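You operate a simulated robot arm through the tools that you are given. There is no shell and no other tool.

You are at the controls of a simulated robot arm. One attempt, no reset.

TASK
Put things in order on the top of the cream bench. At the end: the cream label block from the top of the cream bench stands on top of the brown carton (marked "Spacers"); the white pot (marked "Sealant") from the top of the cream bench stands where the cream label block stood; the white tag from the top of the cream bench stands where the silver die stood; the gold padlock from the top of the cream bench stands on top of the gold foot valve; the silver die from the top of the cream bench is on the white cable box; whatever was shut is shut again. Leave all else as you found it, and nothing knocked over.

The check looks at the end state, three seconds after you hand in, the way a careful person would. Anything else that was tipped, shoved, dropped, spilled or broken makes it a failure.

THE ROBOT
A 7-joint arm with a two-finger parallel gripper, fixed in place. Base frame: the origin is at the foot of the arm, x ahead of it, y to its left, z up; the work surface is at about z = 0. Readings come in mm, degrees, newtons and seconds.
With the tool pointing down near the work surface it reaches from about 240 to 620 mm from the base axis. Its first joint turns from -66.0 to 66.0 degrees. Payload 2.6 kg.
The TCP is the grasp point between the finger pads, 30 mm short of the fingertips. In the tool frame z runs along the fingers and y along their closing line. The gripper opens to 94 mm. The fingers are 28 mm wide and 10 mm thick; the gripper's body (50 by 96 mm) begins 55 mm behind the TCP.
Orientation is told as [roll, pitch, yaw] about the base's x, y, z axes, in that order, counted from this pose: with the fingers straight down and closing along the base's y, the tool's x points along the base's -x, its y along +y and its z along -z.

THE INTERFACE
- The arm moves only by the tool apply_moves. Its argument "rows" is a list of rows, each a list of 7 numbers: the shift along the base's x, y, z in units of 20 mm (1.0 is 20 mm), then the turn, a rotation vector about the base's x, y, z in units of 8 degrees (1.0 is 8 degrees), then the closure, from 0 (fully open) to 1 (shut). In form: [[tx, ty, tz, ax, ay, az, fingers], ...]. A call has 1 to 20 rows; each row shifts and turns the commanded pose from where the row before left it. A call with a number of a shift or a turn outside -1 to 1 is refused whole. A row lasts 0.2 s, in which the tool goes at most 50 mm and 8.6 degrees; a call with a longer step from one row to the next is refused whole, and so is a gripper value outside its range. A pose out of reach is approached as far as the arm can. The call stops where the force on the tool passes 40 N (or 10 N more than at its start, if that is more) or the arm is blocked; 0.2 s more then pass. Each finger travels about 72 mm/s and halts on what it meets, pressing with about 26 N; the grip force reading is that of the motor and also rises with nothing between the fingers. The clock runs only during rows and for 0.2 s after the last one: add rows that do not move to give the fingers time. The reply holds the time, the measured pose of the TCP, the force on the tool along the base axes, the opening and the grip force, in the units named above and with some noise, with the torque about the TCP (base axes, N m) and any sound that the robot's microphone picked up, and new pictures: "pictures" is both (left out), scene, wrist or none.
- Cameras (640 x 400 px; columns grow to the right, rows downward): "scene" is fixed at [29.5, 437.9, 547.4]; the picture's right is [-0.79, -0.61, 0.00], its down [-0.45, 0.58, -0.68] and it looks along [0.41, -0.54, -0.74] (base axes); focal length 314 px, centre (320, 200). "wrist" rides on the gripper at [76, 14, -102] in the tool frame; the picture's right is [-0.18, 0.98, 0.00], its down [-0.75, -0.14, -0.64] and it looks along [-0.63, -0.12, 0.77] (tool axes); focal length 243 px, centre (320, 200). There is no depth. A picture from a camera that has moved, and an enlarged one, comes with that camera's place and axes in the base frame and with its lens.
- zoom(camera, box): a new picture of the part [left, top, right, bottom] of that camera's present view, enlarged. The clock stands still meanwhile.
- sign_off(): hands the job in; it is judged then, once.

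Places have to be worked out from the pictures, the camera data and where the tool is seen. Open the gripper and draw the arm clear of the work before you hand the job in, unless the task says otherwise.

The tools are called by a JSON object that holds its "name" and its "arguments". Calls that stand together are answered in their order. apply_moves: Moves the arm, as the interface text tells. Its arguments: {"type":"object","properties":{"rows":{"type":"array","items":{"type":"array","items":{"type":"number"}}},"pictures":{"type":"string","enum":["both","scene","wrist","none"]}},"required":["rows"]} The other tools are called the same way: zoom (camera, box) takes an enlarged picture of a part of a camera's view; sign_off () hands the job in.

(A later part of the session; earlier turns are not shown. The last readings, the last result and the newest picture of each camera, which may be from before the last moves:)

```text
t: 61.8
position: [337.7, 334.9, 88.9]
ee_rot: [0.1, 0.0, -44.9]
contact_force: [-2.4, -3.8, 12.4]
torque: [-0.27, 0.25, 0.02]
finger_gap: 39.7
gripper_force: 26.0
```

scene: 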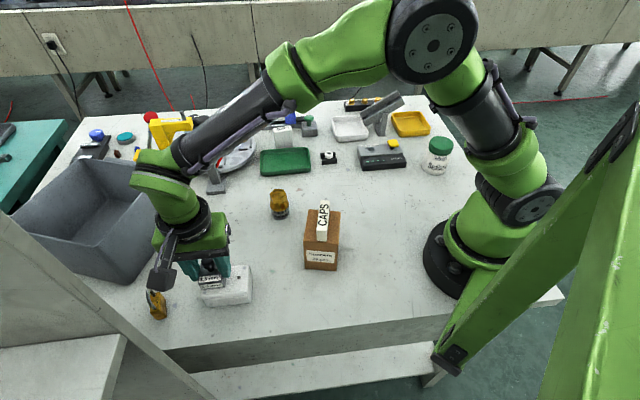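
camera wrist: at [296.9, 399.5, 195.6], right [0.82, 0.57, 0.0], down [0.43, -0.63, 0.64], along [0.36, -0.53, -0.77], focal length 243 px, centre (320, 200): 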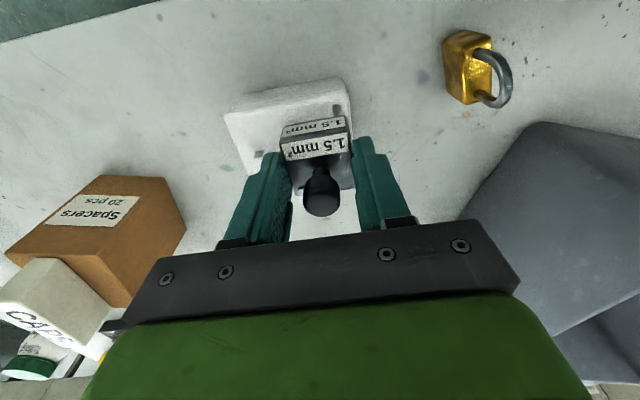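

Contact felt at about TCP z≈88 already. Looking closely before releasing.

{"name": "zoom", "arguments": {"camera": "scene", "box": [190, 250, 270, 320]}}

{"name": "zoom", "arguments": {"camera": "wrist", "box": [240, 60, 400, 180]}}

```text
5.71 times, centred on (230, 285) of scene
camera zoom: at [29.5, 437.8, 547.5], right [-0.79, -0.61, 0.0], down [-0.45, 0.58, -0.68], along [0.42, -0.54, -0.74], focal length 1795 px, centre (834, -286)
```

zoom: 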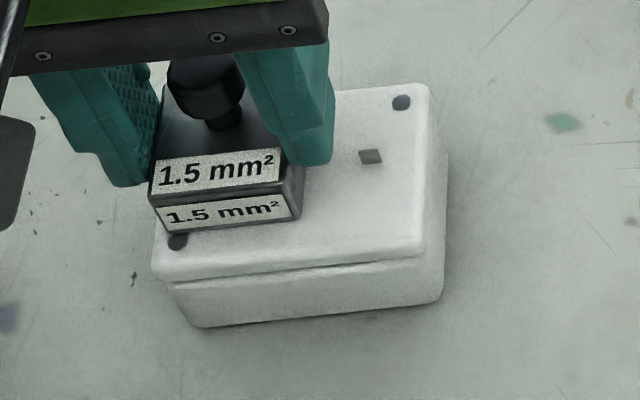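

```text
3.33 times, centred on (320, 120) of wrist
camera zoom: at [295.5, 398.2, 191.0], right [0.83, 0.56, 0.0], down [0.43, -0.63, 0.64], along [0.36, -0.53, -0.77], focal length 809 px, centre (320, 467)
```

zoom: 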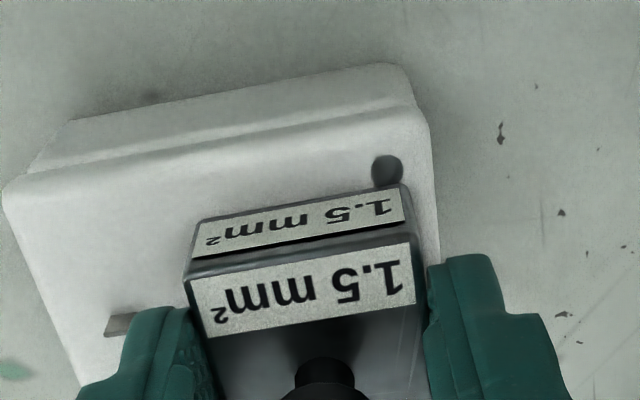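

Contact is with the raised ring under the die — a flat rest. Releasing with a minimal opening so the fingers stay clear of the small tab on the lid.

{"name": "apply_moves", "arguments": {"rows": [[0, 0, 0.01, 0, 0, 0, 0.7], [0, 0, 0, 0, 0, 0, 0.58], [0, 0, 0, 0, 0, 0, 0.55], [0, 0, 0, 0, 0, 0, 0.52], [0, 0, 0, 0, 0, 0, 0.5], [0, 0, 0, 0, 0, 0, 0.5]]}}

{"name": "zoom", "arguments": {"camera": "scene", "box": [190, 250, 270, 320]}}

{"name": "zoom", "arguments": {"camera": "wrist", "box": [220, 60, 420, 220]}}

```text
t: 63.2
position: [337.6, 334.3, 88.1]
ee_rot: [0.0, 0.0, -45.0]
contact_force: [-0.2, -0.3, 0.4]
torque: [0.03, 0.03, -0.01]
finger_gap: 47.1
gripper_force: 0.1
camera wrist: at [295.5, 398.1, 189.7], right [0.82, 0.57, 0.0], down [0.43, -0.63, 0.64], along [0.36, -0.53, -0.77], focal length 243 px, centre (320, 200)
```

scene: 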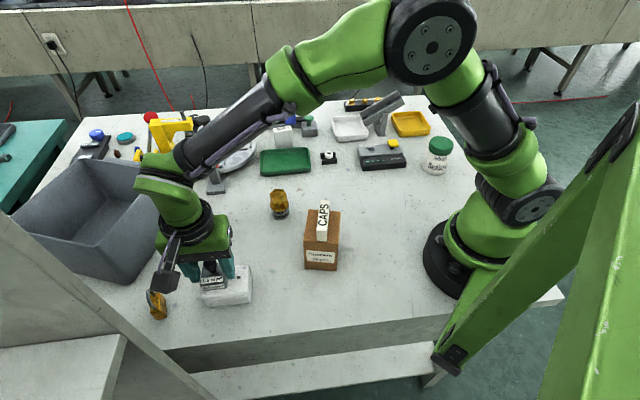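
wrist: 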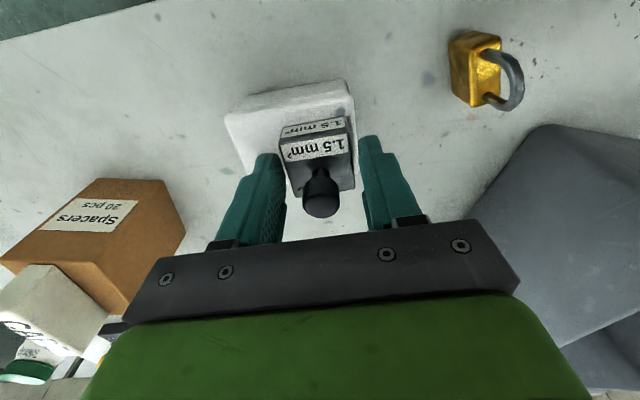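

```text
5.71 times, centred on (230, 285) of scene
camera zoom: at [29.5, 437.9, 547.4], right [-0.79, -0.61, 0.0], down [-0.45, 0.58, -0.68], along [0.41, -0.54, -0.74], focal length 1795 px, centre (834, -286)
```

zoom: 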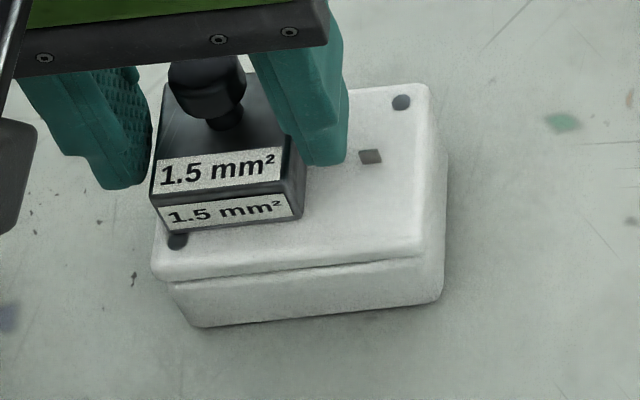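

```text
2.50 times, centred on (320, 140) of wrist
camera zoom: at [295.5, 398.1, 189.7], right [0.82, 0.57, 0.0], down [0.43, -0.63, 0.64], along [0.36, -0.53, -0.77], focal length 606 px, centre (320, 350)
```

zoom: 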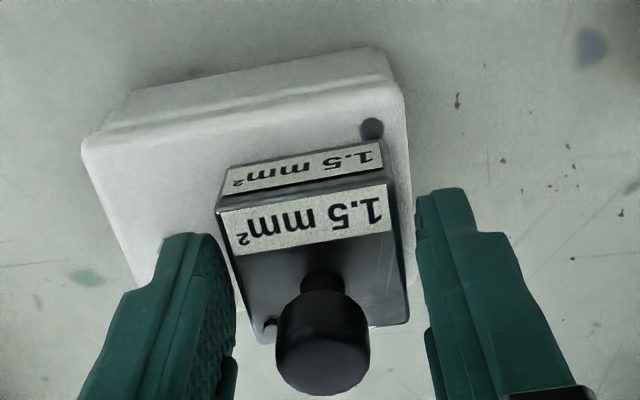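

Die sits flat on the cable box. Backing straight up and heading for the white "Leak" tag at ≈ (540,-60).

{"name": "apply_moves", "arguments": {"rows": [[0, 0, 0.3, 0, 0, 0, 0.5], [0, 0, 0.7, 0, 0, 0, 0.5], [0, 0, 1, 0, 0, 0, 0.5], [0, 0, 1, 0, 0, 0, 0.45], [0, 0, 1, 0, 0, 0, 0.4], [0, 0, 1, 0, 0, 0, 0.35], [0, 0, 1, 0, 0, 0, 0.3], [0.5, -0.98, 0, 0, 0, 0, 0.3], [0.5, -0.98, 0, 0, 0, 0, 0.3], [0.5, -0.98, 0, 0, 0, 0, 0.3], [0.5, -0.98, 0, 0, 0, 0, 0.3], [0.5, -0.98, 0, 0, 0, 0, 0.3], [0.5, -0.98, 0, 0, 0, 0, 0.3], [0.5, -0.98, 0, 0, 0, 0, 0.3], [0.5, -0.98, 0, 0, 0, 0, 0.3]]}}

{"name": "zoom", "arguments": {"camera": "scene", "box": [180, 235, 280, 325]}}

```text
t: 66.4
position: [417.9, 175.7, 207.5]
ee_rot: [0.1, 0.0, -45.0]
contact_force: [1.0, 0.5, -0.1]
torque: [0.01, 0.04, 0.02]
finger_gap: 66.1
gripper_force: 0.1
camera wrist: at [376.1, 240.3, 309.8], right [0.82, 0.57, 0.0], down [0.43, -0.63, 0.64], along [0.36, -0.53, -0.77], focal length 243 px, centre (320, 200)
```

scene: 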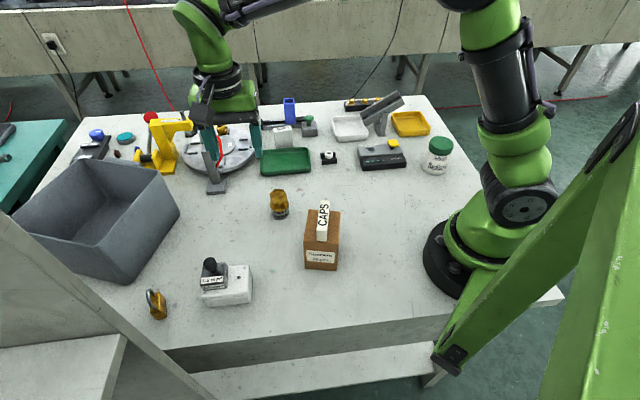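
wrist: 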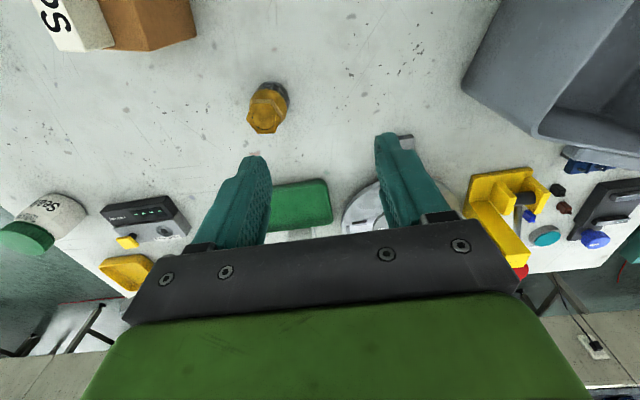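

```text
4.44 times, centred on (230, 280) of scene
camera zoom: at [29.5, 437.9, 547.4], right [-0.79, -0.61, 0.0], down [-0.45, 0.58, -0.68], along [0.41, -0.54, -0.74], focal length 1396 px, centre (720, -156)
```

zoom: 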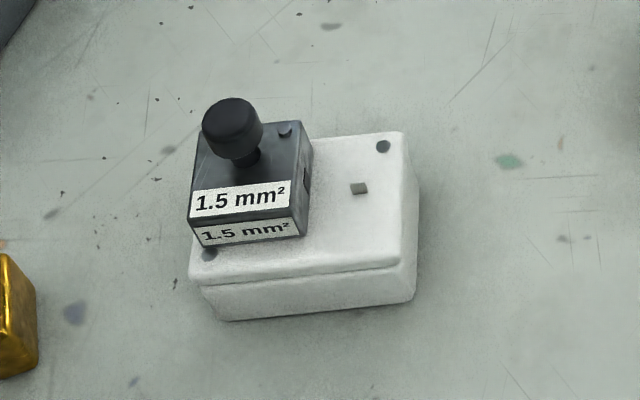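

The die stands upright on the cable box. Continuing to the Leak tag.

{"name": "apply_moves", "arguments": {"rows": [[0.51, -0.98, 0, 0, 0, 0.083, 0.3], [0.51, -0.98, 0, 0, 0, 0.083, 0.3], [0.51, -0.98, 0, 0, 0, 0.083, 0.3], [0.51, -0.98, 0, 0, 0, 0.083, 0.3], [0.51, -0.98, 0, 0, 0, 0.083, 0.3], [0.51, -0.98, 0, 0, 0, 0.083, 0.3], [0.51, -0.98, 0, 0, 0, 0.083, 0.3], [0.51, -0.98, 0, 0, 0, 0.083, 0.3], [0.51, -0.98, 0, 0, 0, 0.083, 0.3], [0.51, -0.98, 0, 0, 0, 0.083, 0.3], [0.51, -0.98, 0, 0, 0, 0.083, 0.3], [0.51, -0.98, 0, 0, 0, 0.083, 0.3], [0, 0, 0, 0, 0, 0, 0.3]]}}

{"name": "zoom", "arguments": {"camera": "wrist", "box": [220, 20, 420, 180]}}

{"name": "zoom", "arguments": {"camera": "scene", "box": [240, 60, 340, 180]}}

```text
t: 69.2
position: [540.6, -59.2, 206.9]
ee_rot: [0.1, 0.1, -37.1]
contact_force: [0.2, 0.1, -0.5]
torque: [-0.04, -0.02, -0.03]
finger_gap: 66.0
gripper_force: 0.1
camera wrist: at [489.6, -2.1, 309.2], right [0.74, 0.67, 0.0], down [0.52, -0.57, 0.64], along [0.43, -0.47, -0.77], focal length 243 px, centre (320, 200)
```

scene: 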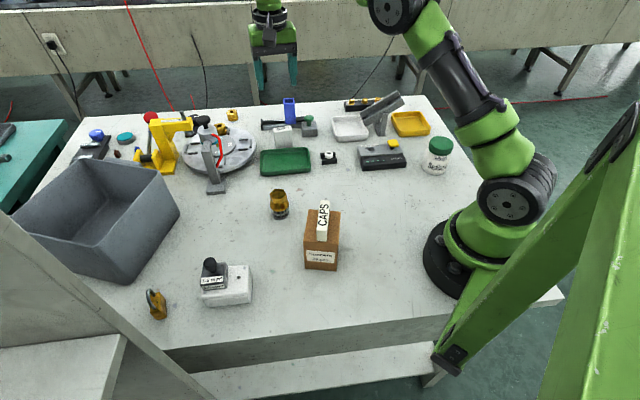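
wrist: 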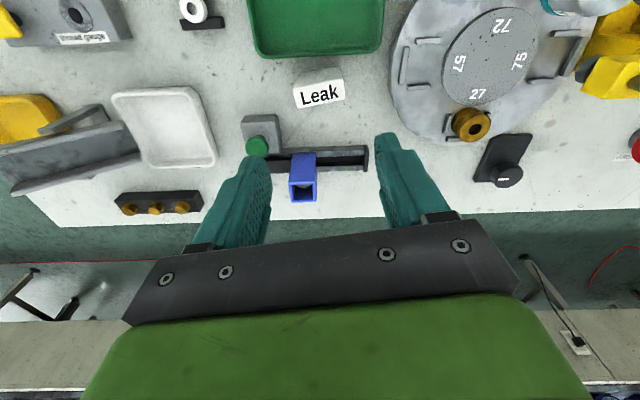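

```text
2.50 times, centred on (320, 100) of wrist
camera zoom: at [489.6, -2.1, 309.2], right [0.74, 0.67, 0.0], down [0.52, -0.57, 0.64], along [0.43, -0.47, -0.77], focal length 606 px, centre (320, 450)
```

zoom: 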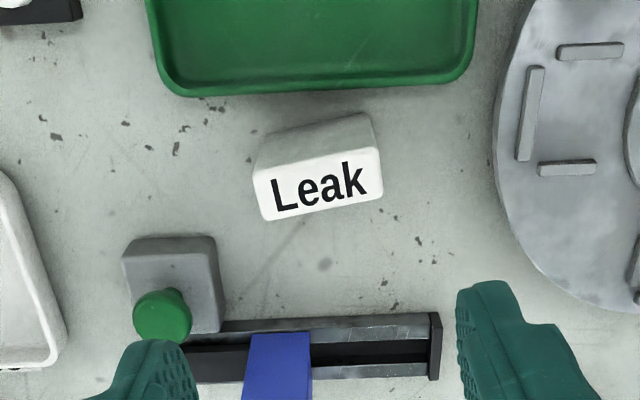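

```text
3.33 times, centred on (290, 120) of scene
camera zoom: at [29.5, 437.9, 547.4], right [-0.79, -0.61, 0.0], down [-0.45, 0.58, -0.68], along [0.41, -0.54, -0.74], focal length 1047 px, centre (420, 467)
```

zoom: 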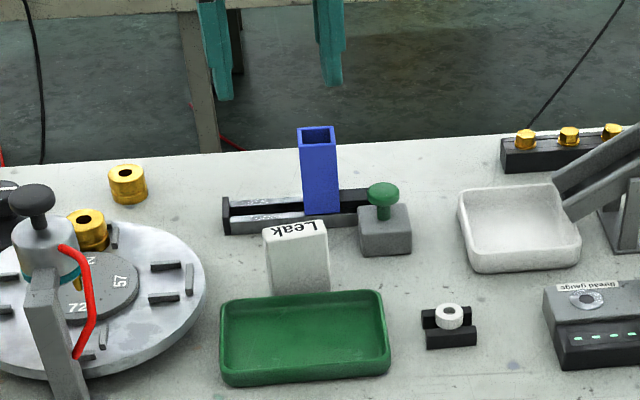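

Tag centre triangulates to ≈ (538,-56.5), top z≈58, width 49 mm along 53°. Shifting slightly and descending to grip it across the width, well above tray and slide.

{"name": "apply_moves", "arguments": {"rows": [[-0.12, 0.13, -0.5, 0, 0, 0, 0.3], [0, 0, -1, 0, 0, 0, 0.3], [0, 0, -1, 0, 0, 0, 0.3], [0, 0, -1, 0, 0, 0, 0.3], [0, 0, -1, 0, 0, 0, 0.3], [0, 0, -0.5, 0, 0, 0, 0.3], [0, 0, 0, 0, 0, 0, 0.3]]}}

{"name": "zoom", "arguments": {"camera": "wrist", "box": [200, 40, 440, 240]}}

{"name": "zoom", "arguments": {"camera": "scene", "box": [240, 60, 340, 180]}}

```text
t: 70.8
position: [539.7, -54.3, 108.0]
ee_rot: [0.0, -0.1, -37.1]
contact_force: [0.5, -0.3, 0.2]
torque: [0.01, 0.01, 0.01]
finger_gap: 65.8
gripper_force: 0.2
camera wrist: at [487.9, 2.6, 210.0], right [0.74, 0.67, 0.0], down [0.52, -0.57, 0.64], along [0.43, -0.47, -0.77], focal length 243 px, centre (320, 200)
```

scene: 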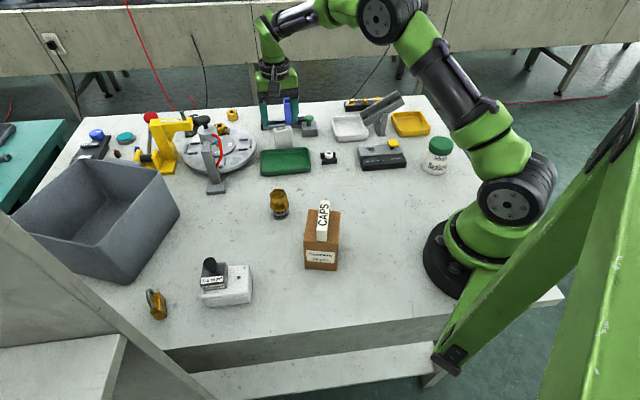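
wrist: 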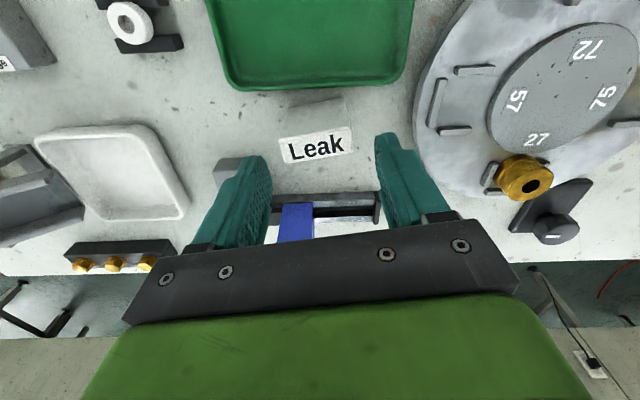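

```text
2.00 times, centred on (320, 140) of wrist
camera zoom: at [487.9, 2.6, 210.0], right [0.74, 0.67, 0.0], down [0.52, -0.57, 0.64], along [0.43, -0.47, -0.77], focal length 485 px, centre (320, 320)
```

zoom: 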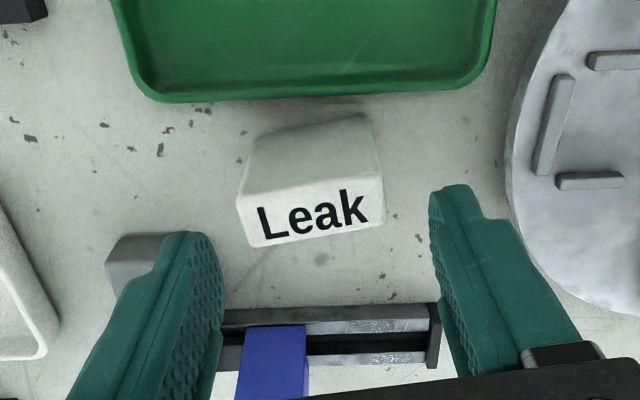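

```text
3.33 times, centred on (290, 120) of scene
camera zoom: at [29.5, 437.9, 547.4], right [-0.79, -0.61, 0.0], down [-0.45, 0.58, -0.68], along [0.41, -0.54, -0.74], focal length 1047 px, centre (420, 467)
```

zoom: 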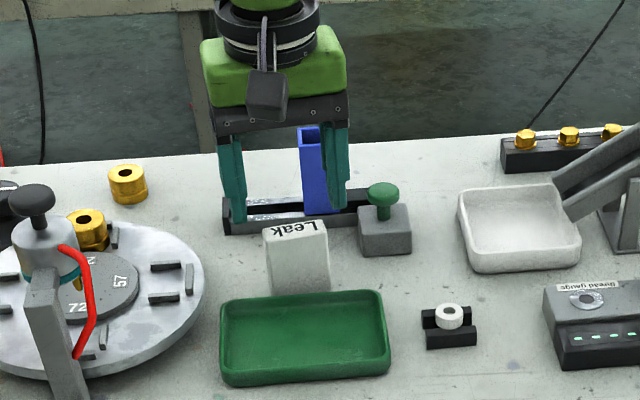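

Aligned with the tag (centre ≈ (538.8,-57)). Going down the last 46 mm.

{"name": "apply_moves", "arguments": {"rows": [[0, 0, -1, 0, 0, 0, 0.3], [0, 0, -0.9, 0, 0, 0, 0.3], [0, 0, -0.4, 0, 0, 0, 0.3], [0, 0, 0, 0, 0, 0, 0.3]]}}

{"name": "zoom", "arguments": {"camera": "wrist", "box": [200, 40, 440, 240]}}

{"name": "zoom", "arguments": {"camera": "scene", "box": [240, 60, 340, 180]}}

```text
t: 71.8
position: [538.8, -54.8, 61.1]
ee_rot: [-0.1, -0.1, -37.2]
contact_force: [-0.3, 0.4, 0.6]
torque: [-0.03, -0.02, 0.02]
finger_gap: 65.9
gripper_force: 0.1
camera wrist: at [487.8, 2.2, 163.2], right [0.74, 0.67, 0.0], down [0.52, -0.57, 0.64], along [0.43, -0.47, -0.77], focal length 243 px, centre (320, 200)
```

scene: 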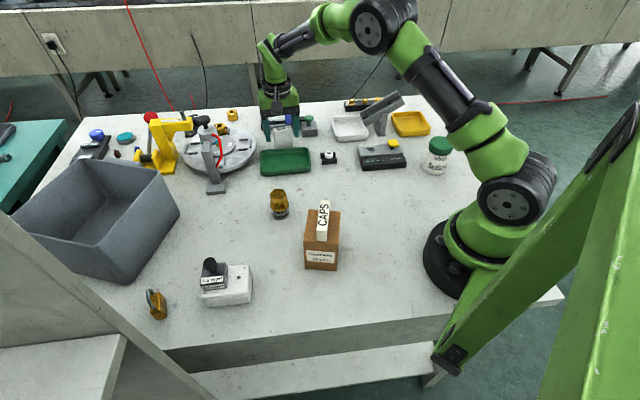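
wrist: 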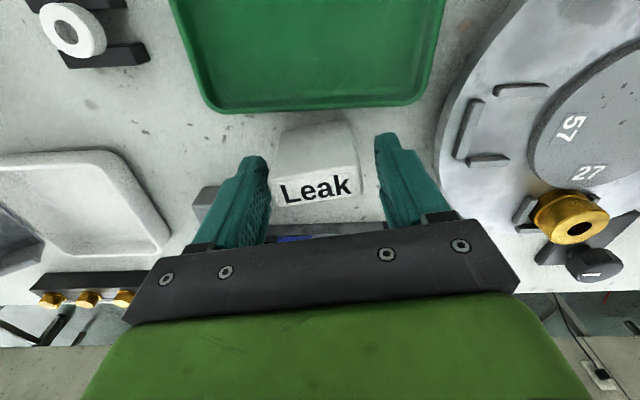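

```text
2.00 times, centred on (320, 140) of wrist
camera zoom: at [487.8, 2.2, 163.2], right [0.74, 0.67, 0.0], down [0.52, -0.57, 0.64], along [0.43, -0.47, -0.77], focal length 485 px, centre (320, 320)
```

zoom: 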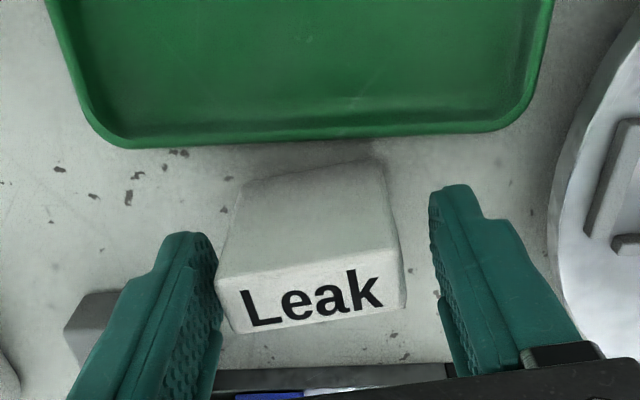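

```text
3.33 times, centred on (290, 120) of scene
camera zoom: at [29.5, 437.9, 547.4], right [-0.79, -0.61, 0.0], down [-0.45, 0.58, -0.68], along [0.41, -0.54, -0.74], focal length 1047 px, centre (420, 467)
```

zoom: 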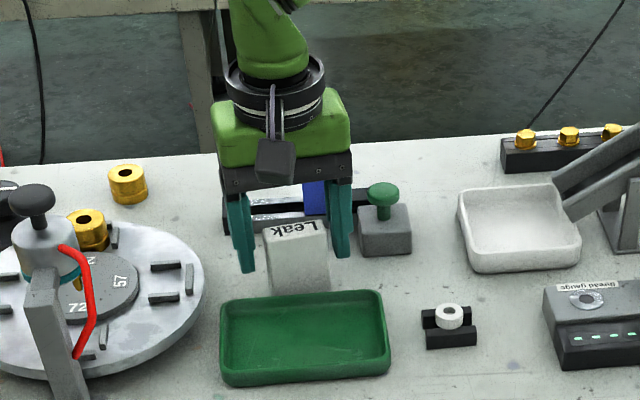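

The tag sits ~2–3 mm toward the left finger; I'll centre by shifting y −2.4 mm, then close.

{"name": "apply_moves", "arguments": {"rows": [[-0.03, -0.12, 0, 0, 0, 0, 0.3], [0, 0, 0, 0, 0, 0, 0.36], [0, 0, 0, 0, 0, 0, 0.42], [0, 0, 0, 0, 0, 0, 0.48], [0, 0, 0, 0, 0, 0, 0.55], [0, 0, 0, 0, 0, 0, 0.65], [0, 0, 0, 0, 0, 0, 0.65]]}}

{"name": "zoom", "arguments": {"camera": "wrist", "box": [200, 40, 440, 240]}}

```text
t: 73.4
position: [538.2, -56.7, 61.7]
ee_rot: [-0.1, -0.1, -37.2]
contact_force: [0.0, 0.6, 0.0]
torque: [0.03, 0.0, -0.02]
finger_gap: 51.9
gripper_force: 26.0
camera wrist: at [487.1, -0.4, 163.1], right [0.74, 0.67, 0.0], down [0.52, -0.57, 0.64], along [0.43, -0.47, -0.77], focal length 243 px, centre (320, 200)
```

scene: 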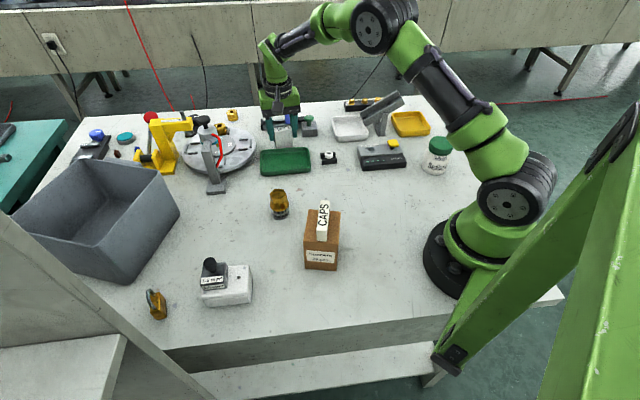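
wrist: 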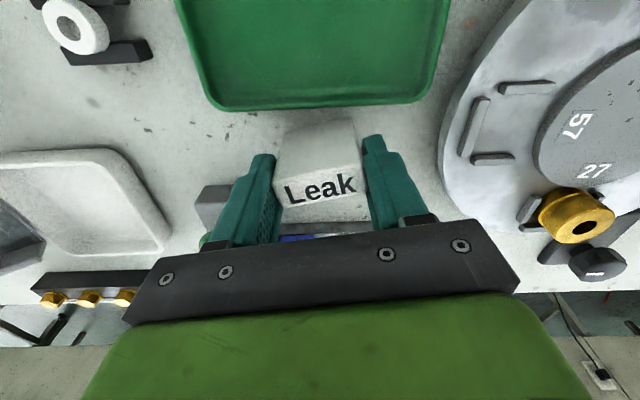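

```text
2.00 times, centred on (320, 140) of wrist
camera zoom: at [487.1, -0.4, 163.1], right [0.74, 0.67, 0.0], down [0.52, -0.57, 0.64], along [0.43, -0.47, -0.77], focal length 485 px, centre (320, 320)
```

zoom: 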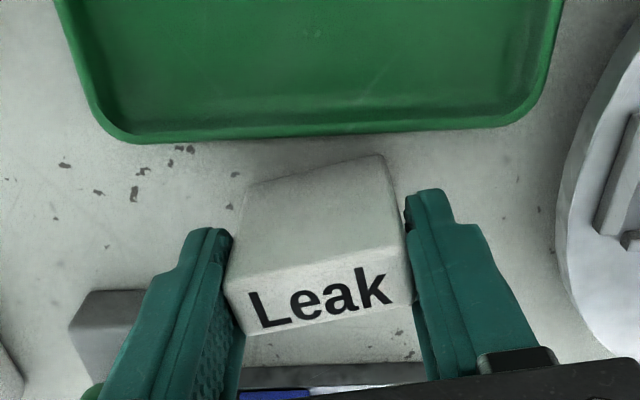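

Gripped at 52 mm. Lifting slowly and checking.

{"name": "apply_moves", "arguments": {"rows": [[0, 0, 0.1, 0, 0, 0, 0.65], [0, 0, 0.2, 0, 0, 0, 0.65], [0, 0, 0.3, 0, 0, 0, 0.65], [0, 0, 0.4, 0, 0, 0, 0.65], [0, 0, 0, 0, 0, 0, 0.65]], "pictures": "none"}}

{"name": "zoom", "arguments": {"camera": "scene", "box": [240, 60, 340, 180]}}

{"name": "zoom", "arguments": {"camera": "wrist", "box": [200, 40, 440, 240]}}

```text
t: 74.6
position: [537.9, -57.1, 80.8]
ee_rot: [0.1, 0.0, -37.1]
contact_force: [0.6, 0.1, -0.2]
torque: [-0.01, 0.04, 0.01]
finger_gap: 51.4
gripper_force: 26.0
```

```text
3.33 times, centred on (290, 120) of scene
camera zoom: at [29.5, 437.9, 547.4], right [-0.79, -0.61, 0.0], down [-0.45, 0.58, -0.68], along [0.41, -0.54, -0.74], focal length 1047 px, centre (420, 467)
```

zoom: 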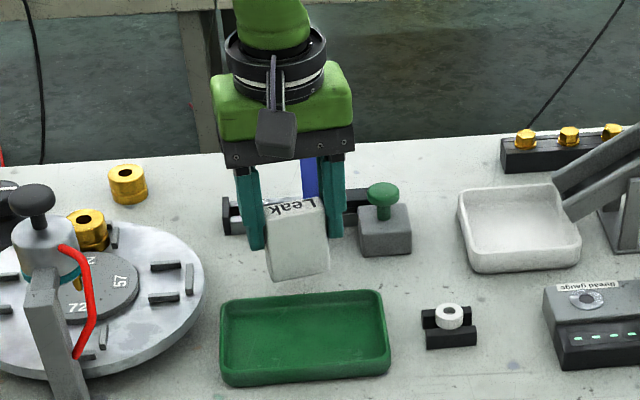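

```text
2.00 times, centred on (320, 140) of wrist
camera zoom: at [486.5, -0.1, 183.2], right [0.74, 0.67, 0.0], down [0.52, -0.57, 0.64], along [0.43, -0.47, -0.77], focal length 485 px, centre (320, 320)
```

zoom: 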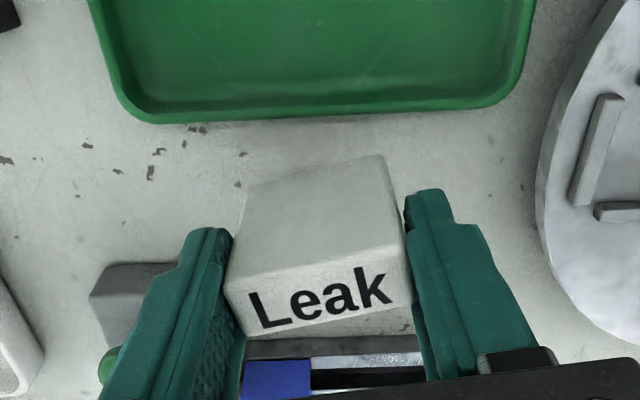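

Tag is held level. Raising to z≈220 and carrying to the die's old spot (467.7,241).

{"name": "apply_moves", "arguments": {"rows": [[0, 0, 0.8, 0, 0, 0, 0.65], [0, 0, 1, 0, 0, 0, 0.65], [0, 0, 1, 0, 0, 0, 0.65], [0, 0, 1, 0, 0, 0, 0.65], [0, 0, 1, 0, 0, 0, 0.65], [0, 0, 1, 0, 0, 0, 0.65], [0, 0, 1, 0, 0, 0, 0.65], [-0.58, 0.9, 0, 0, 0, -0.08, 0.65], [-0.58, 0.9, 0, 0, 0, -0.08, 0.65], [-0.58, 0.9, 0, 0, 0, -0.08, 0.65], [-0.58, 0.9, 0, 0, 0, -0.08, 0.65], [-0.58, 0.9, 0, 0, 0, -0.08, 0.65], [-0.58, 0.9, 0, 0, 0, -0.08, 0.65]], "pictures": "scene"}}

```text
t: 77.4
position: [467.3, 53.8, 216.5]
ee_rot: [0.0, -0.1, -40.9]
contact_force: [0.0, -0.6, -0.1]
torque: [-0.02, -0.03, -0.01]
finger_gap: 51.1
gripper_force: 26.2
```

scene: 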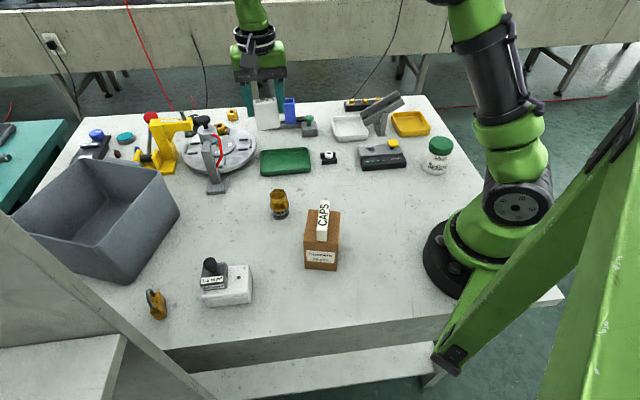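

{"name": "apply_moves", "arguments": {"rows": [[0, 0.94, 0, 0, 0, -0.05, 0.65], [0, 0.94, 0, 0, 0, -0.05, 0.65], [0, 0.94, 0, 0, 0, -0.05, 0.65], [0, 0.94, 0, 0, 0, -0.05, 0.65], [0, 0.94, 0, 0, 0, -0.05, 0.65], [0, 0.94, 0, 0, 0, -0.05, 0.65], [0, 0.94, 0, 0, 0, -0.05, 0.65], [0, 0.94, 0, 0, 0, -0.05, 0.65], [0, 0.94, 0, 0, 0, -0.05, 0.65], [0, 0.94, 0, 0, 0, -0.05, 0.65], [0, 0, -1, 0, 0, 0, 0.65], [0, 0, -1, 0, 0, 0, 0.65], [0, 0, -1, 0, 0, 0, 0.65], [0, 0, -1, 0, 0, 0, 0.65], [0, 0, -1, 0, 0, 0, 0.65], [0, 0, 0, 0, 0, 0, 0.65]]}}

{"name": "zoom", "arguments": {"camera": "scene", "box": [160, 140, 270, 250]}}

{"name": "zoom", "arguments": {"camera": "wrist", "box": [200, 40, 440, 240]}}

```text
t: 80.8
position: [467.5, 238.6, 115.5]
ee_rot: [0.0, 0.0, -44.9]
contact_force: [-0.2, 0.7, -0.3]
torque: [0.01, 0.04, -0.02]
finger_gap: 51.1
gripper_force: 26.0
camera wrist: at [426.2, 302.4, 218.4], right [0.82, 0.57, 0.0], down [0.43, -0.63, 0.64], along [0.36, -0.53, -0.77], focal length 243 px, centre (320, 200)
```

scene: 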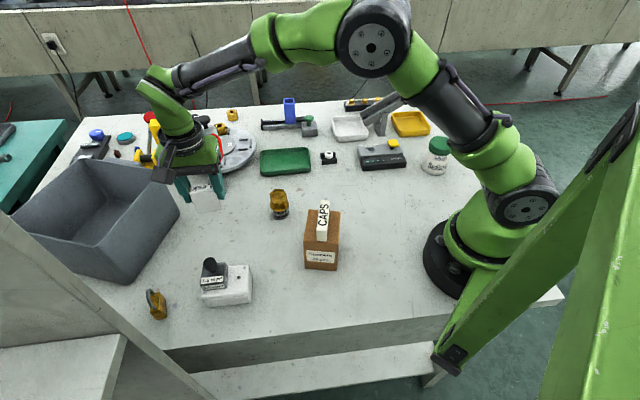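
wrist: 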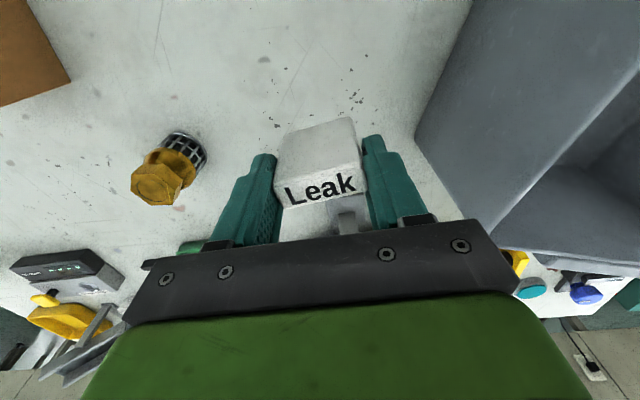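

```text
3.64 times, centred on (215, 195) of scene
camera zoom: at [29.5, 437.9, 547.4], right [-0.79, -0.61, 0.0], down [-0.45, 0.58, -0.68], along [0.41, -0.54, -0.74], focal length 1142 px, centre (702, 218)
```

zoom: 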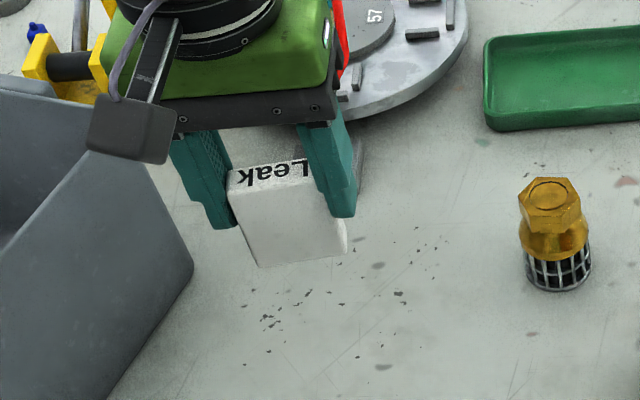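

```text
2.00 times, centred on (320, 140) of wrist
camera zoom: at [426.2, 302.4, 218.4], right [0.82, 0.57, 0.0], down [0.43, -0.63, 0.64], along [0.36, -0.53, -0.77], focal length 485 px, centre (320, 320)
```

zoom: 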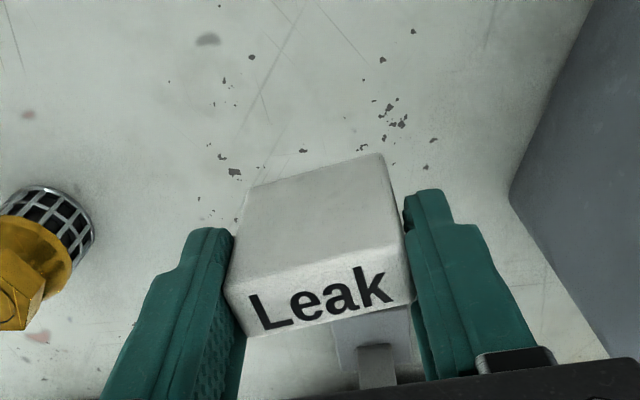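

Over the die's old spot. Nudging +2 mm in y and lowering.

{"name": "apply_moves", "arguments": {"rows": [[0, 0.1, -1, 0, 0, 0, 0.65], [0, 0, -1, 0, 0, 0, 0.65], [0, 0, -0.4, 0, 0, 0, 0.65], [0, 0, -0.1, 0, 0, 0, 0.65], [0, 0, 0, 0, 0, 0, 0.65]], "pictures": "none"}}

{"name": "zoom", "arguments": {"camera": "scene", "box": [160, 140, 270, 250]}}

```text
t: 82.0
position: [467.7, 241.0, 66.9]
ee_rot: [0.1, 0.0, -44.9]
contact_force: [0.6, -0.3, -0.5]
torque: [-0.02, 0.0, 0.0]
finger_gap: 50.9
gripper_force: 25.9
```

```text
3.64 times, centred on (215, 195) of scene
camera zoom: at [29.5, 437.9, 547.4], right [-0.79, -0.61, 0.0], down [-0.45, 0.58, -0.68], along [0.41, -0.54, -0.74], focal length 1142 px, centre (702, 218)
```

zoom: 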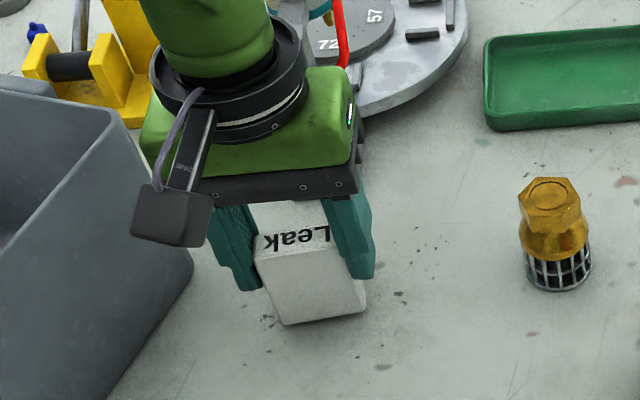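

Tag is vertical and ~5 mm above the bench. Lowering gently.

{"name": "apply_moves", "arguments": {"rows": [[0, 0, -0.2, 0, 0, 0, 0.65], [0, 0, 0, 0, 0, 0, 0.65]], "pictures": "none"}}

```text
t: 82.6
position: [467.9, 240.8, 62.5]
ee_rot: [0.0, 0.0, -44.9]
contact_force: [0.5, 0.3, 0.0]
torque: [-0.01, 0.02, 0.01]
finger_gap: 51.2
gripper_force: 25.7
```

{"name": "apply_moves", "arguments": {"rows": [[0, 0, -0.06, 0, 0, 0, 0.65], [0, 0, 0, 0, 0, 0, 0.65]], "pictures": "none"}}

```text
t: 83.2
position: [468.0, 240.5, 61.5]
ee_rot: [0.0, 0.0, -44.8]
contact_force: [-0.8, 0.3, 0.1]
torque: [-0.02, 0.0, 0.01]
finger_gap: 51.1
gripper_force: 26.3
```

{"name": "apply_moves", "arguments": {"rows": [[0, 0, -0.05, 0, 0, 0, 0.65], [0, 0, 0, 0, 0, 0, 0.65]], "pictures": "none"}}

```text
t: 83.8
position: [468.5, 241.5, 61.7]
ee_rot: [0.0, 0.0, -45.0]
contact_force: [-0.6, -0.3, 1.8]
torque: [-0.01, 0.02, 0.01]
finger_gap: 51.1
gripper_force: 25.5
```

Light contact reached. Opening the fingers slowly.

{"name": "apply_moves", "arguments": {"rows": [[0, 0, 0, 0, 0, 0, 0.5], [0, 0, 0, 0, 0, 0, 0.42], [0, 0, 0, 0, 0, 0, 0.38], [0, 0, 0, 0, 0, 0, 0.34], [0, 0, 0, 0, 0, 0, 0.3], [0, 0, 0, 0, 0, 0, 0.3]]}}

{"name": "zoom", "arguments": {"camera": "scene", "box": [160, 140, 270, 250]}}

{"name": "zoom", "arguments": {"camera": "wrist", "box": [200, 40, 440, 240]}}

```text
t: 85.2
position: [468.5, 240.1, 61.8]
ee_rot: [0.0, -0.1, -45.0]
contact_force: [-0.6, 0.4, 0.1]
torque: [0.01, -0.02, -0.01]
finger_gap: 65.8
gripper_force: 0.0
camera wrist: at [424.9, 304.3, 163.1], right [0.82, 0.57, 0.0], down [0.43, -0.63, 0.64], along [0.36, -0.53, -0.77], focal length 243 px, centre (320, 200)
```

scene: 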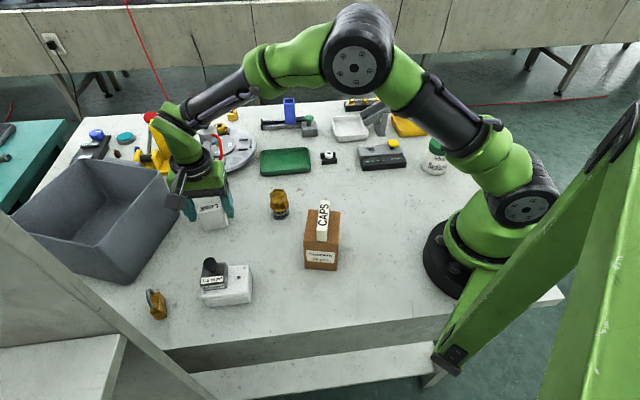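
wrist: 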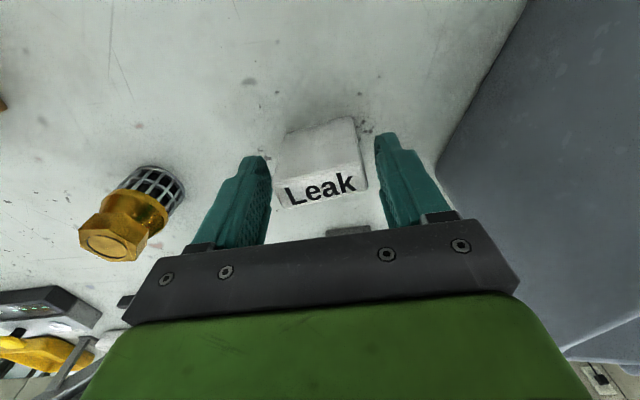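

```text
3.64 times, centred on (215, 195) of scene
camera zoom: at [29.5, 437.9, 547.4], right [-0.79, -0.61, 0.0], down [-0.45, 0.58, -0.68], along [0.41, -0.54, -0.74], focal length 1142 px, centre (702, 218)
```

zoom: 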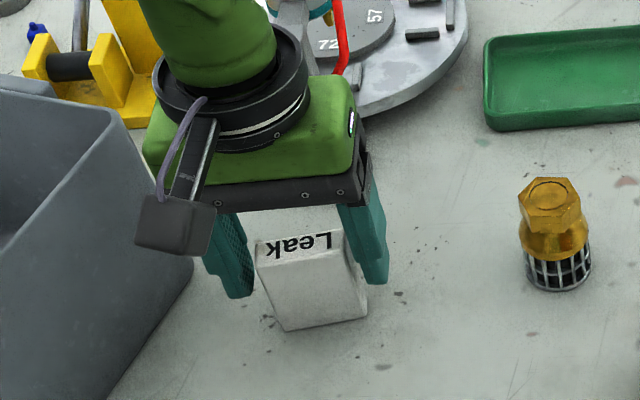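

```text
2.00 times, centred on (320, 140) of wrist
camera zoom: at [424.9, 304.3, 163.1], right [0.82, 0.57, 0.0], down [0.43, -0.63, 0.64], along [0.36, -0.53, -0.77], focal length 485 px, centre (320, 320)
```

zoom: 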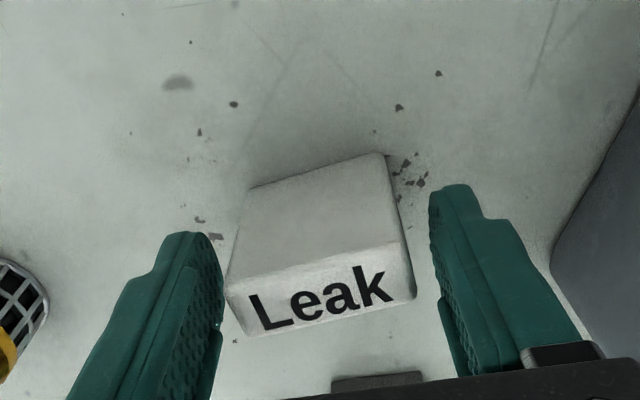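

The tag stands on the die's former spot. Rising, then moving over the padlock at ≈ (396,426).

{"name": "apply_moves", "arguments": {"rows": [[0, 0, 0.5, 0, 0, 0, 0.3], [0, 0, 1, 0, 0, 0, 0.3], [0, 0, 1, 0, 0, 0, 0.3], [0, 0, 1, 0, 0, 0, 0.3], [0, 0, 1, 0, 0, 0, 0.35], [0, 0, 1, 0, 0, 0, 0.4], [0, 0, 1, 0, 0, 0, 0.45], [-0.36, 0.925, 0, 0, 0, 0.1875, 0.5], [-0.36, 0.925, 0, 0, 0, 0.1875, 0.5], [-0.36, 0.925, 0, 0, 0, 0.1875, 0.5], [-0.36, 0.925, 0, 0, 0, 0.1875, 0.5], [-0.36, 0.925, 0, 0, 0, 0.1875, 0.5], [-0.36, 0.925, 0, 0, 0, 0.1875, 0.5], [-0.36, 0.925, 0, 0, 0, 0.1875, 0.5], [-0.36, 0.925, 0, 0, 0, 0.1875, 0.5], [-0.36, 0.925, 0, 0, 0, 0.1875, 0.5], [-0.36, 0.925, 0, 0, 0, 0.1875, 0.5], [0, 0, 0, 0, 0, 0, 0.5]]}}

{"name": "zoom", "arguments": {"camera": "wrist", "box": [260, 40, 380, 140]}}

{"name": "zoom", "arguments": {"camera": "scene", "box": [170, 160, 270, 250]}}

```text
t: 89.0
position: [396.7, 425.4, 191.3]
ee_rot: [0.1, 0.1, -29.9]
contact_force: [-0.1, 0.1, 0.6]
torque: [-0.01, 0.0, -0.02]
finger_gap: 47.1
gripper_force: 0.1
camera wrist: at [339.2, 476.0, 292.8], right [0.65, 0.76, 0.0], down [0.58, -0.5, 0.64], along [0.49, -0.42, -0.77], focal length 243 px, centre (320, 200)
```

scene: 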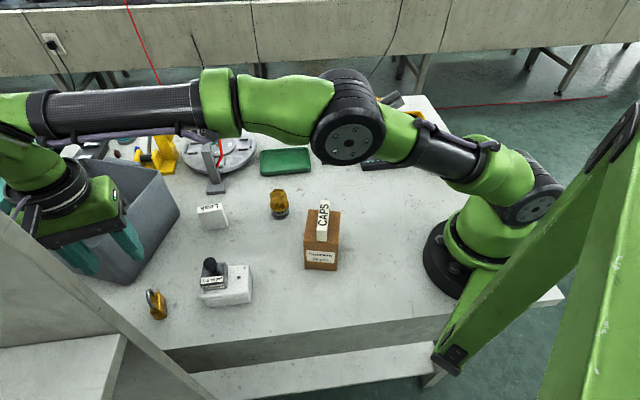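
wrist: 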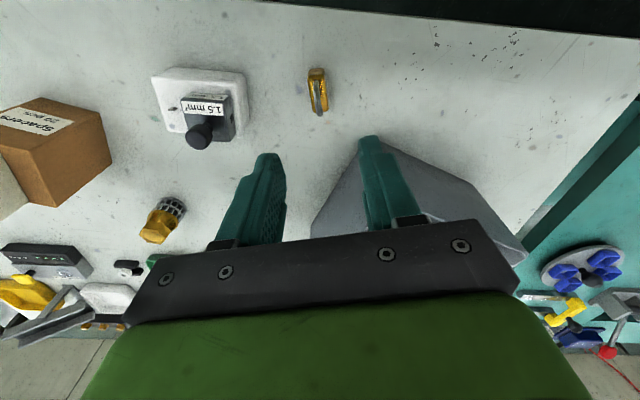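

```text
4.00 times, centred on (320, 90) of wrist
camera zoom: at [339.2, 476.0, 292.8], right [0.65, 0.76, 0.0], down [0.58, -0.5, 0.64], along [0.49, -0.42, -0.77], focal length 970 px, centre (320, 640)
```

zoom: 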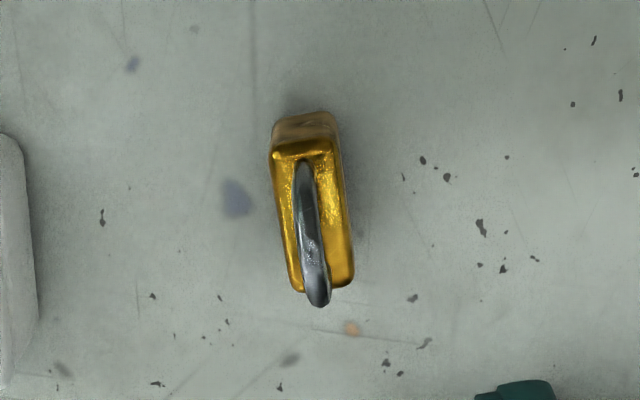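

```text
4.44 times, centred on (220, 205) of scene
camera zoom: at [29.5, 437.9, 547.4], right [-0.79, -0.61, 0.0], down [-0.45, 0.58, -0.68], along [0.41, -0.54, -0.74], focal length 1396 px, centre (764, 178)
```

zoom: 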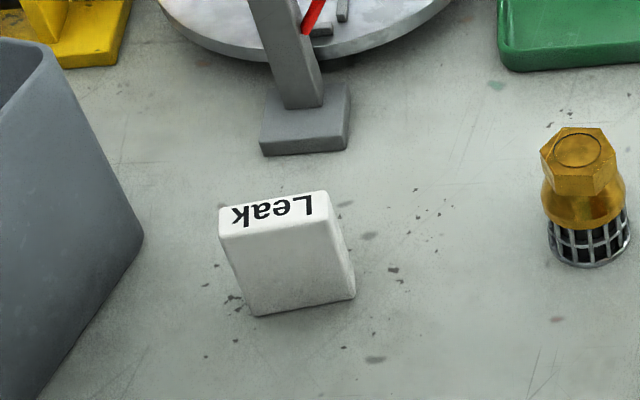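

Tag stands well. Padlock centre triangulates to ≈ (397,425), long axis -32°, body 34×16×27. Turning -2° and descending.

{"name": "apply_moves", "arguments": {"rows": [[0, 0, -1, 0, 0, -0.25, 0.5], [0, 0, -1, 0, 0, 0, 0.5], [0, 0, -1, 0, 0, 0, 0.5], [0, 0, -1, 0, 0, 0, 0.5], [0, 0, -1, 0, 0, 0, 0.5], [0, 0, -0.6, 0, 0, 0, 0.5], [0, 0, 0, 0, 0, 0, 0.5]]}}

{"name": "zoom", "arguments": {"camera": "wrist", "box": [220, 60, 420, 220]}}

{"name": "zoom", "arguments": {"camera": "scene", "box": [90, 220, 220, 340]}}

```text
t: 90.6
position: [397.7, 425.2, 79.2]
ee_rot: [0.0, 0.0, -31.9]
contact_force: [0.0, 0.0, 0.6]
torque: [-0.03, 0.0, -0.03]
finger_gap: 47.3
gripper_force: 0.1
camera wrist: at [340.7, 477.8, 180.9], right [0.68, 0.74, 0.0], down [0.57, -0.52, 0.64], along [0.47, -0.43, -0.77], focal length 243 px, centre (320, 200)
```

scene: 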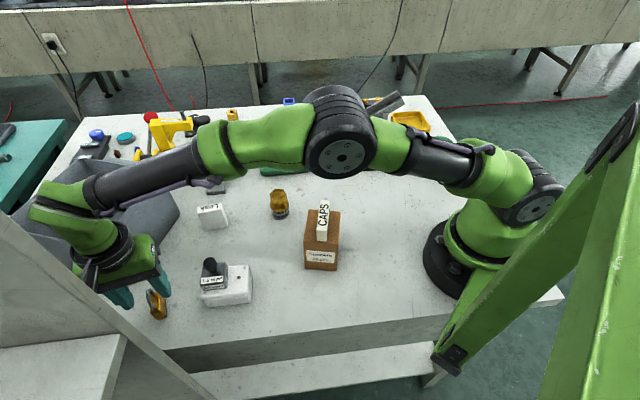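
wrist: 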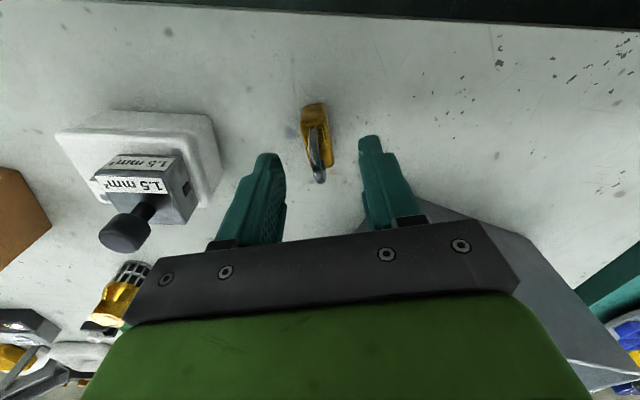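

```text
2.50 times, centred on (320, 140) of wrist
camera zoom: at [340.7, 477.8, 180.9], right [0.68, 0.74, 0.0], down [0.57, -0.52, 0.64], along [0.47, -0.43, -0.77], focal length 606 px, centre (320, 350)
```

zoom: 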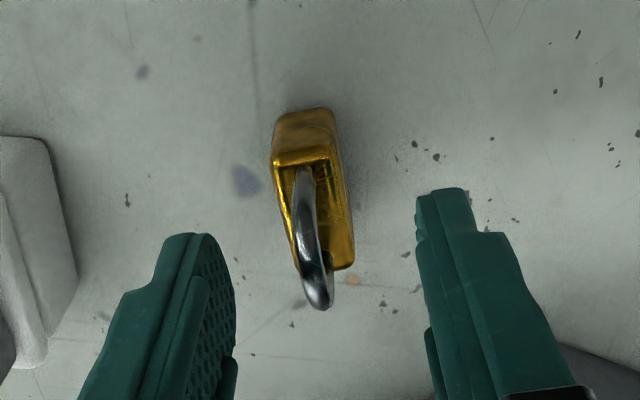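

```text
3.33 times, centred on (155, 280) of scene
camera zoom: at [29.5, 437.9, 547.4], right [-0.79, -0.61, 0.0], down [-0.45, 0.58, -0.68], along [0.41, -0.54, -0.74], focal length 1047 px, centre (870, -67)
```

zoom: 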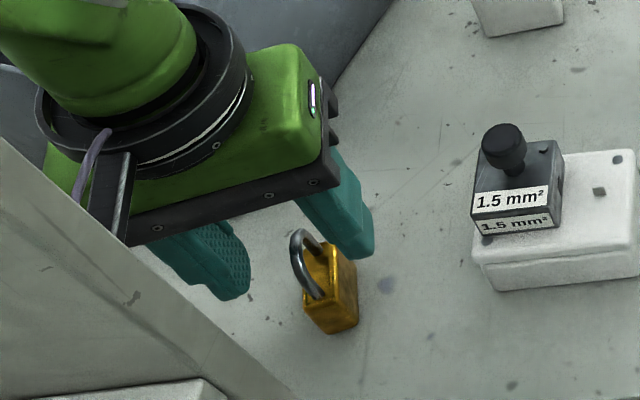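

Padlock is centred between the fingers. Descending to TCP z≈44 (same depth that worked for the label block).

{"name": "apply_moves", "arguments": {"rows": [[0, 0, -1, 0, 0, 0, 0.5], [0, 0, -0.5, 0, 0, 0, 0.5], [0, 0, -0.25, 0, 0, 0, 0.5], [0, 0, 0, 0, 0, 0, 0.5]]}}

{"name": "zoom", "arguments": {"camera": "wrist", "box": [220, 60, 420, 220]}}

{"name": "zoom", "arguments": {"camera": "scene", "box": [90, 220, 220, 340]}}

```text
t: 91.6
position: [396.1, 423.8, 44.3]
ee_rot: [0.0, 0.0, -31.9]
contact_force: [-0.1, -0.1, 0.2]
torque: [0.02, 0.01, -0.04]
finger_gap: 47.0
gripper_force: 0.0
camera wrist: at [339.8, 476.6, 146.5], right [0.68, 0.74, 0.0], down [0.57, -0.52, 0.64], along [0.47, -0.43, -0.77], focal length 243 px, centre (320, 200)
```

scene: 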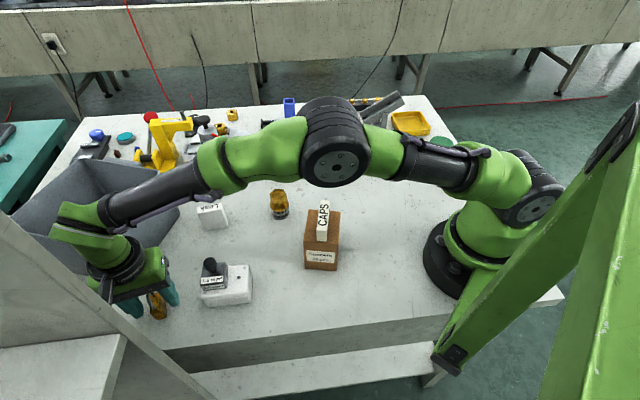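
wrist: 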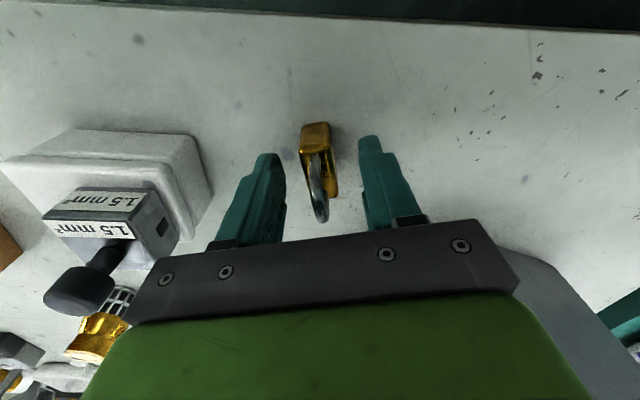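

```text
2.50 times, centred on (320, 140) of wrist
camera zoom: at [339.8, 476.6, 146.5], right [0.68, 0.74, 0.0], down [0.57, -0.52, 0.64], along [0.47, -0.43, -0.77], focal length 606 px, centre (320, 350)
```

zoom: 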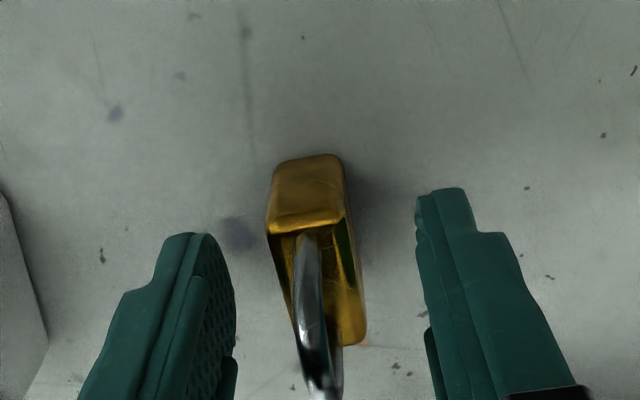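

```text
3.33 times, centred on (155, 280) of scene
camera zoom: at [29.5, 437.9, 547.4], right [-0.79, -0.61, 0.0], down [-0.45, 0.58, -0.68], along [0.41, -0.54, -0.74], focal length 1047 px, centre (870, -67)
```

zoom: 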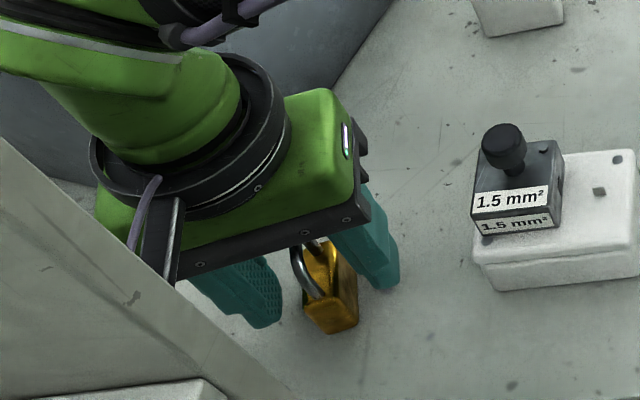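

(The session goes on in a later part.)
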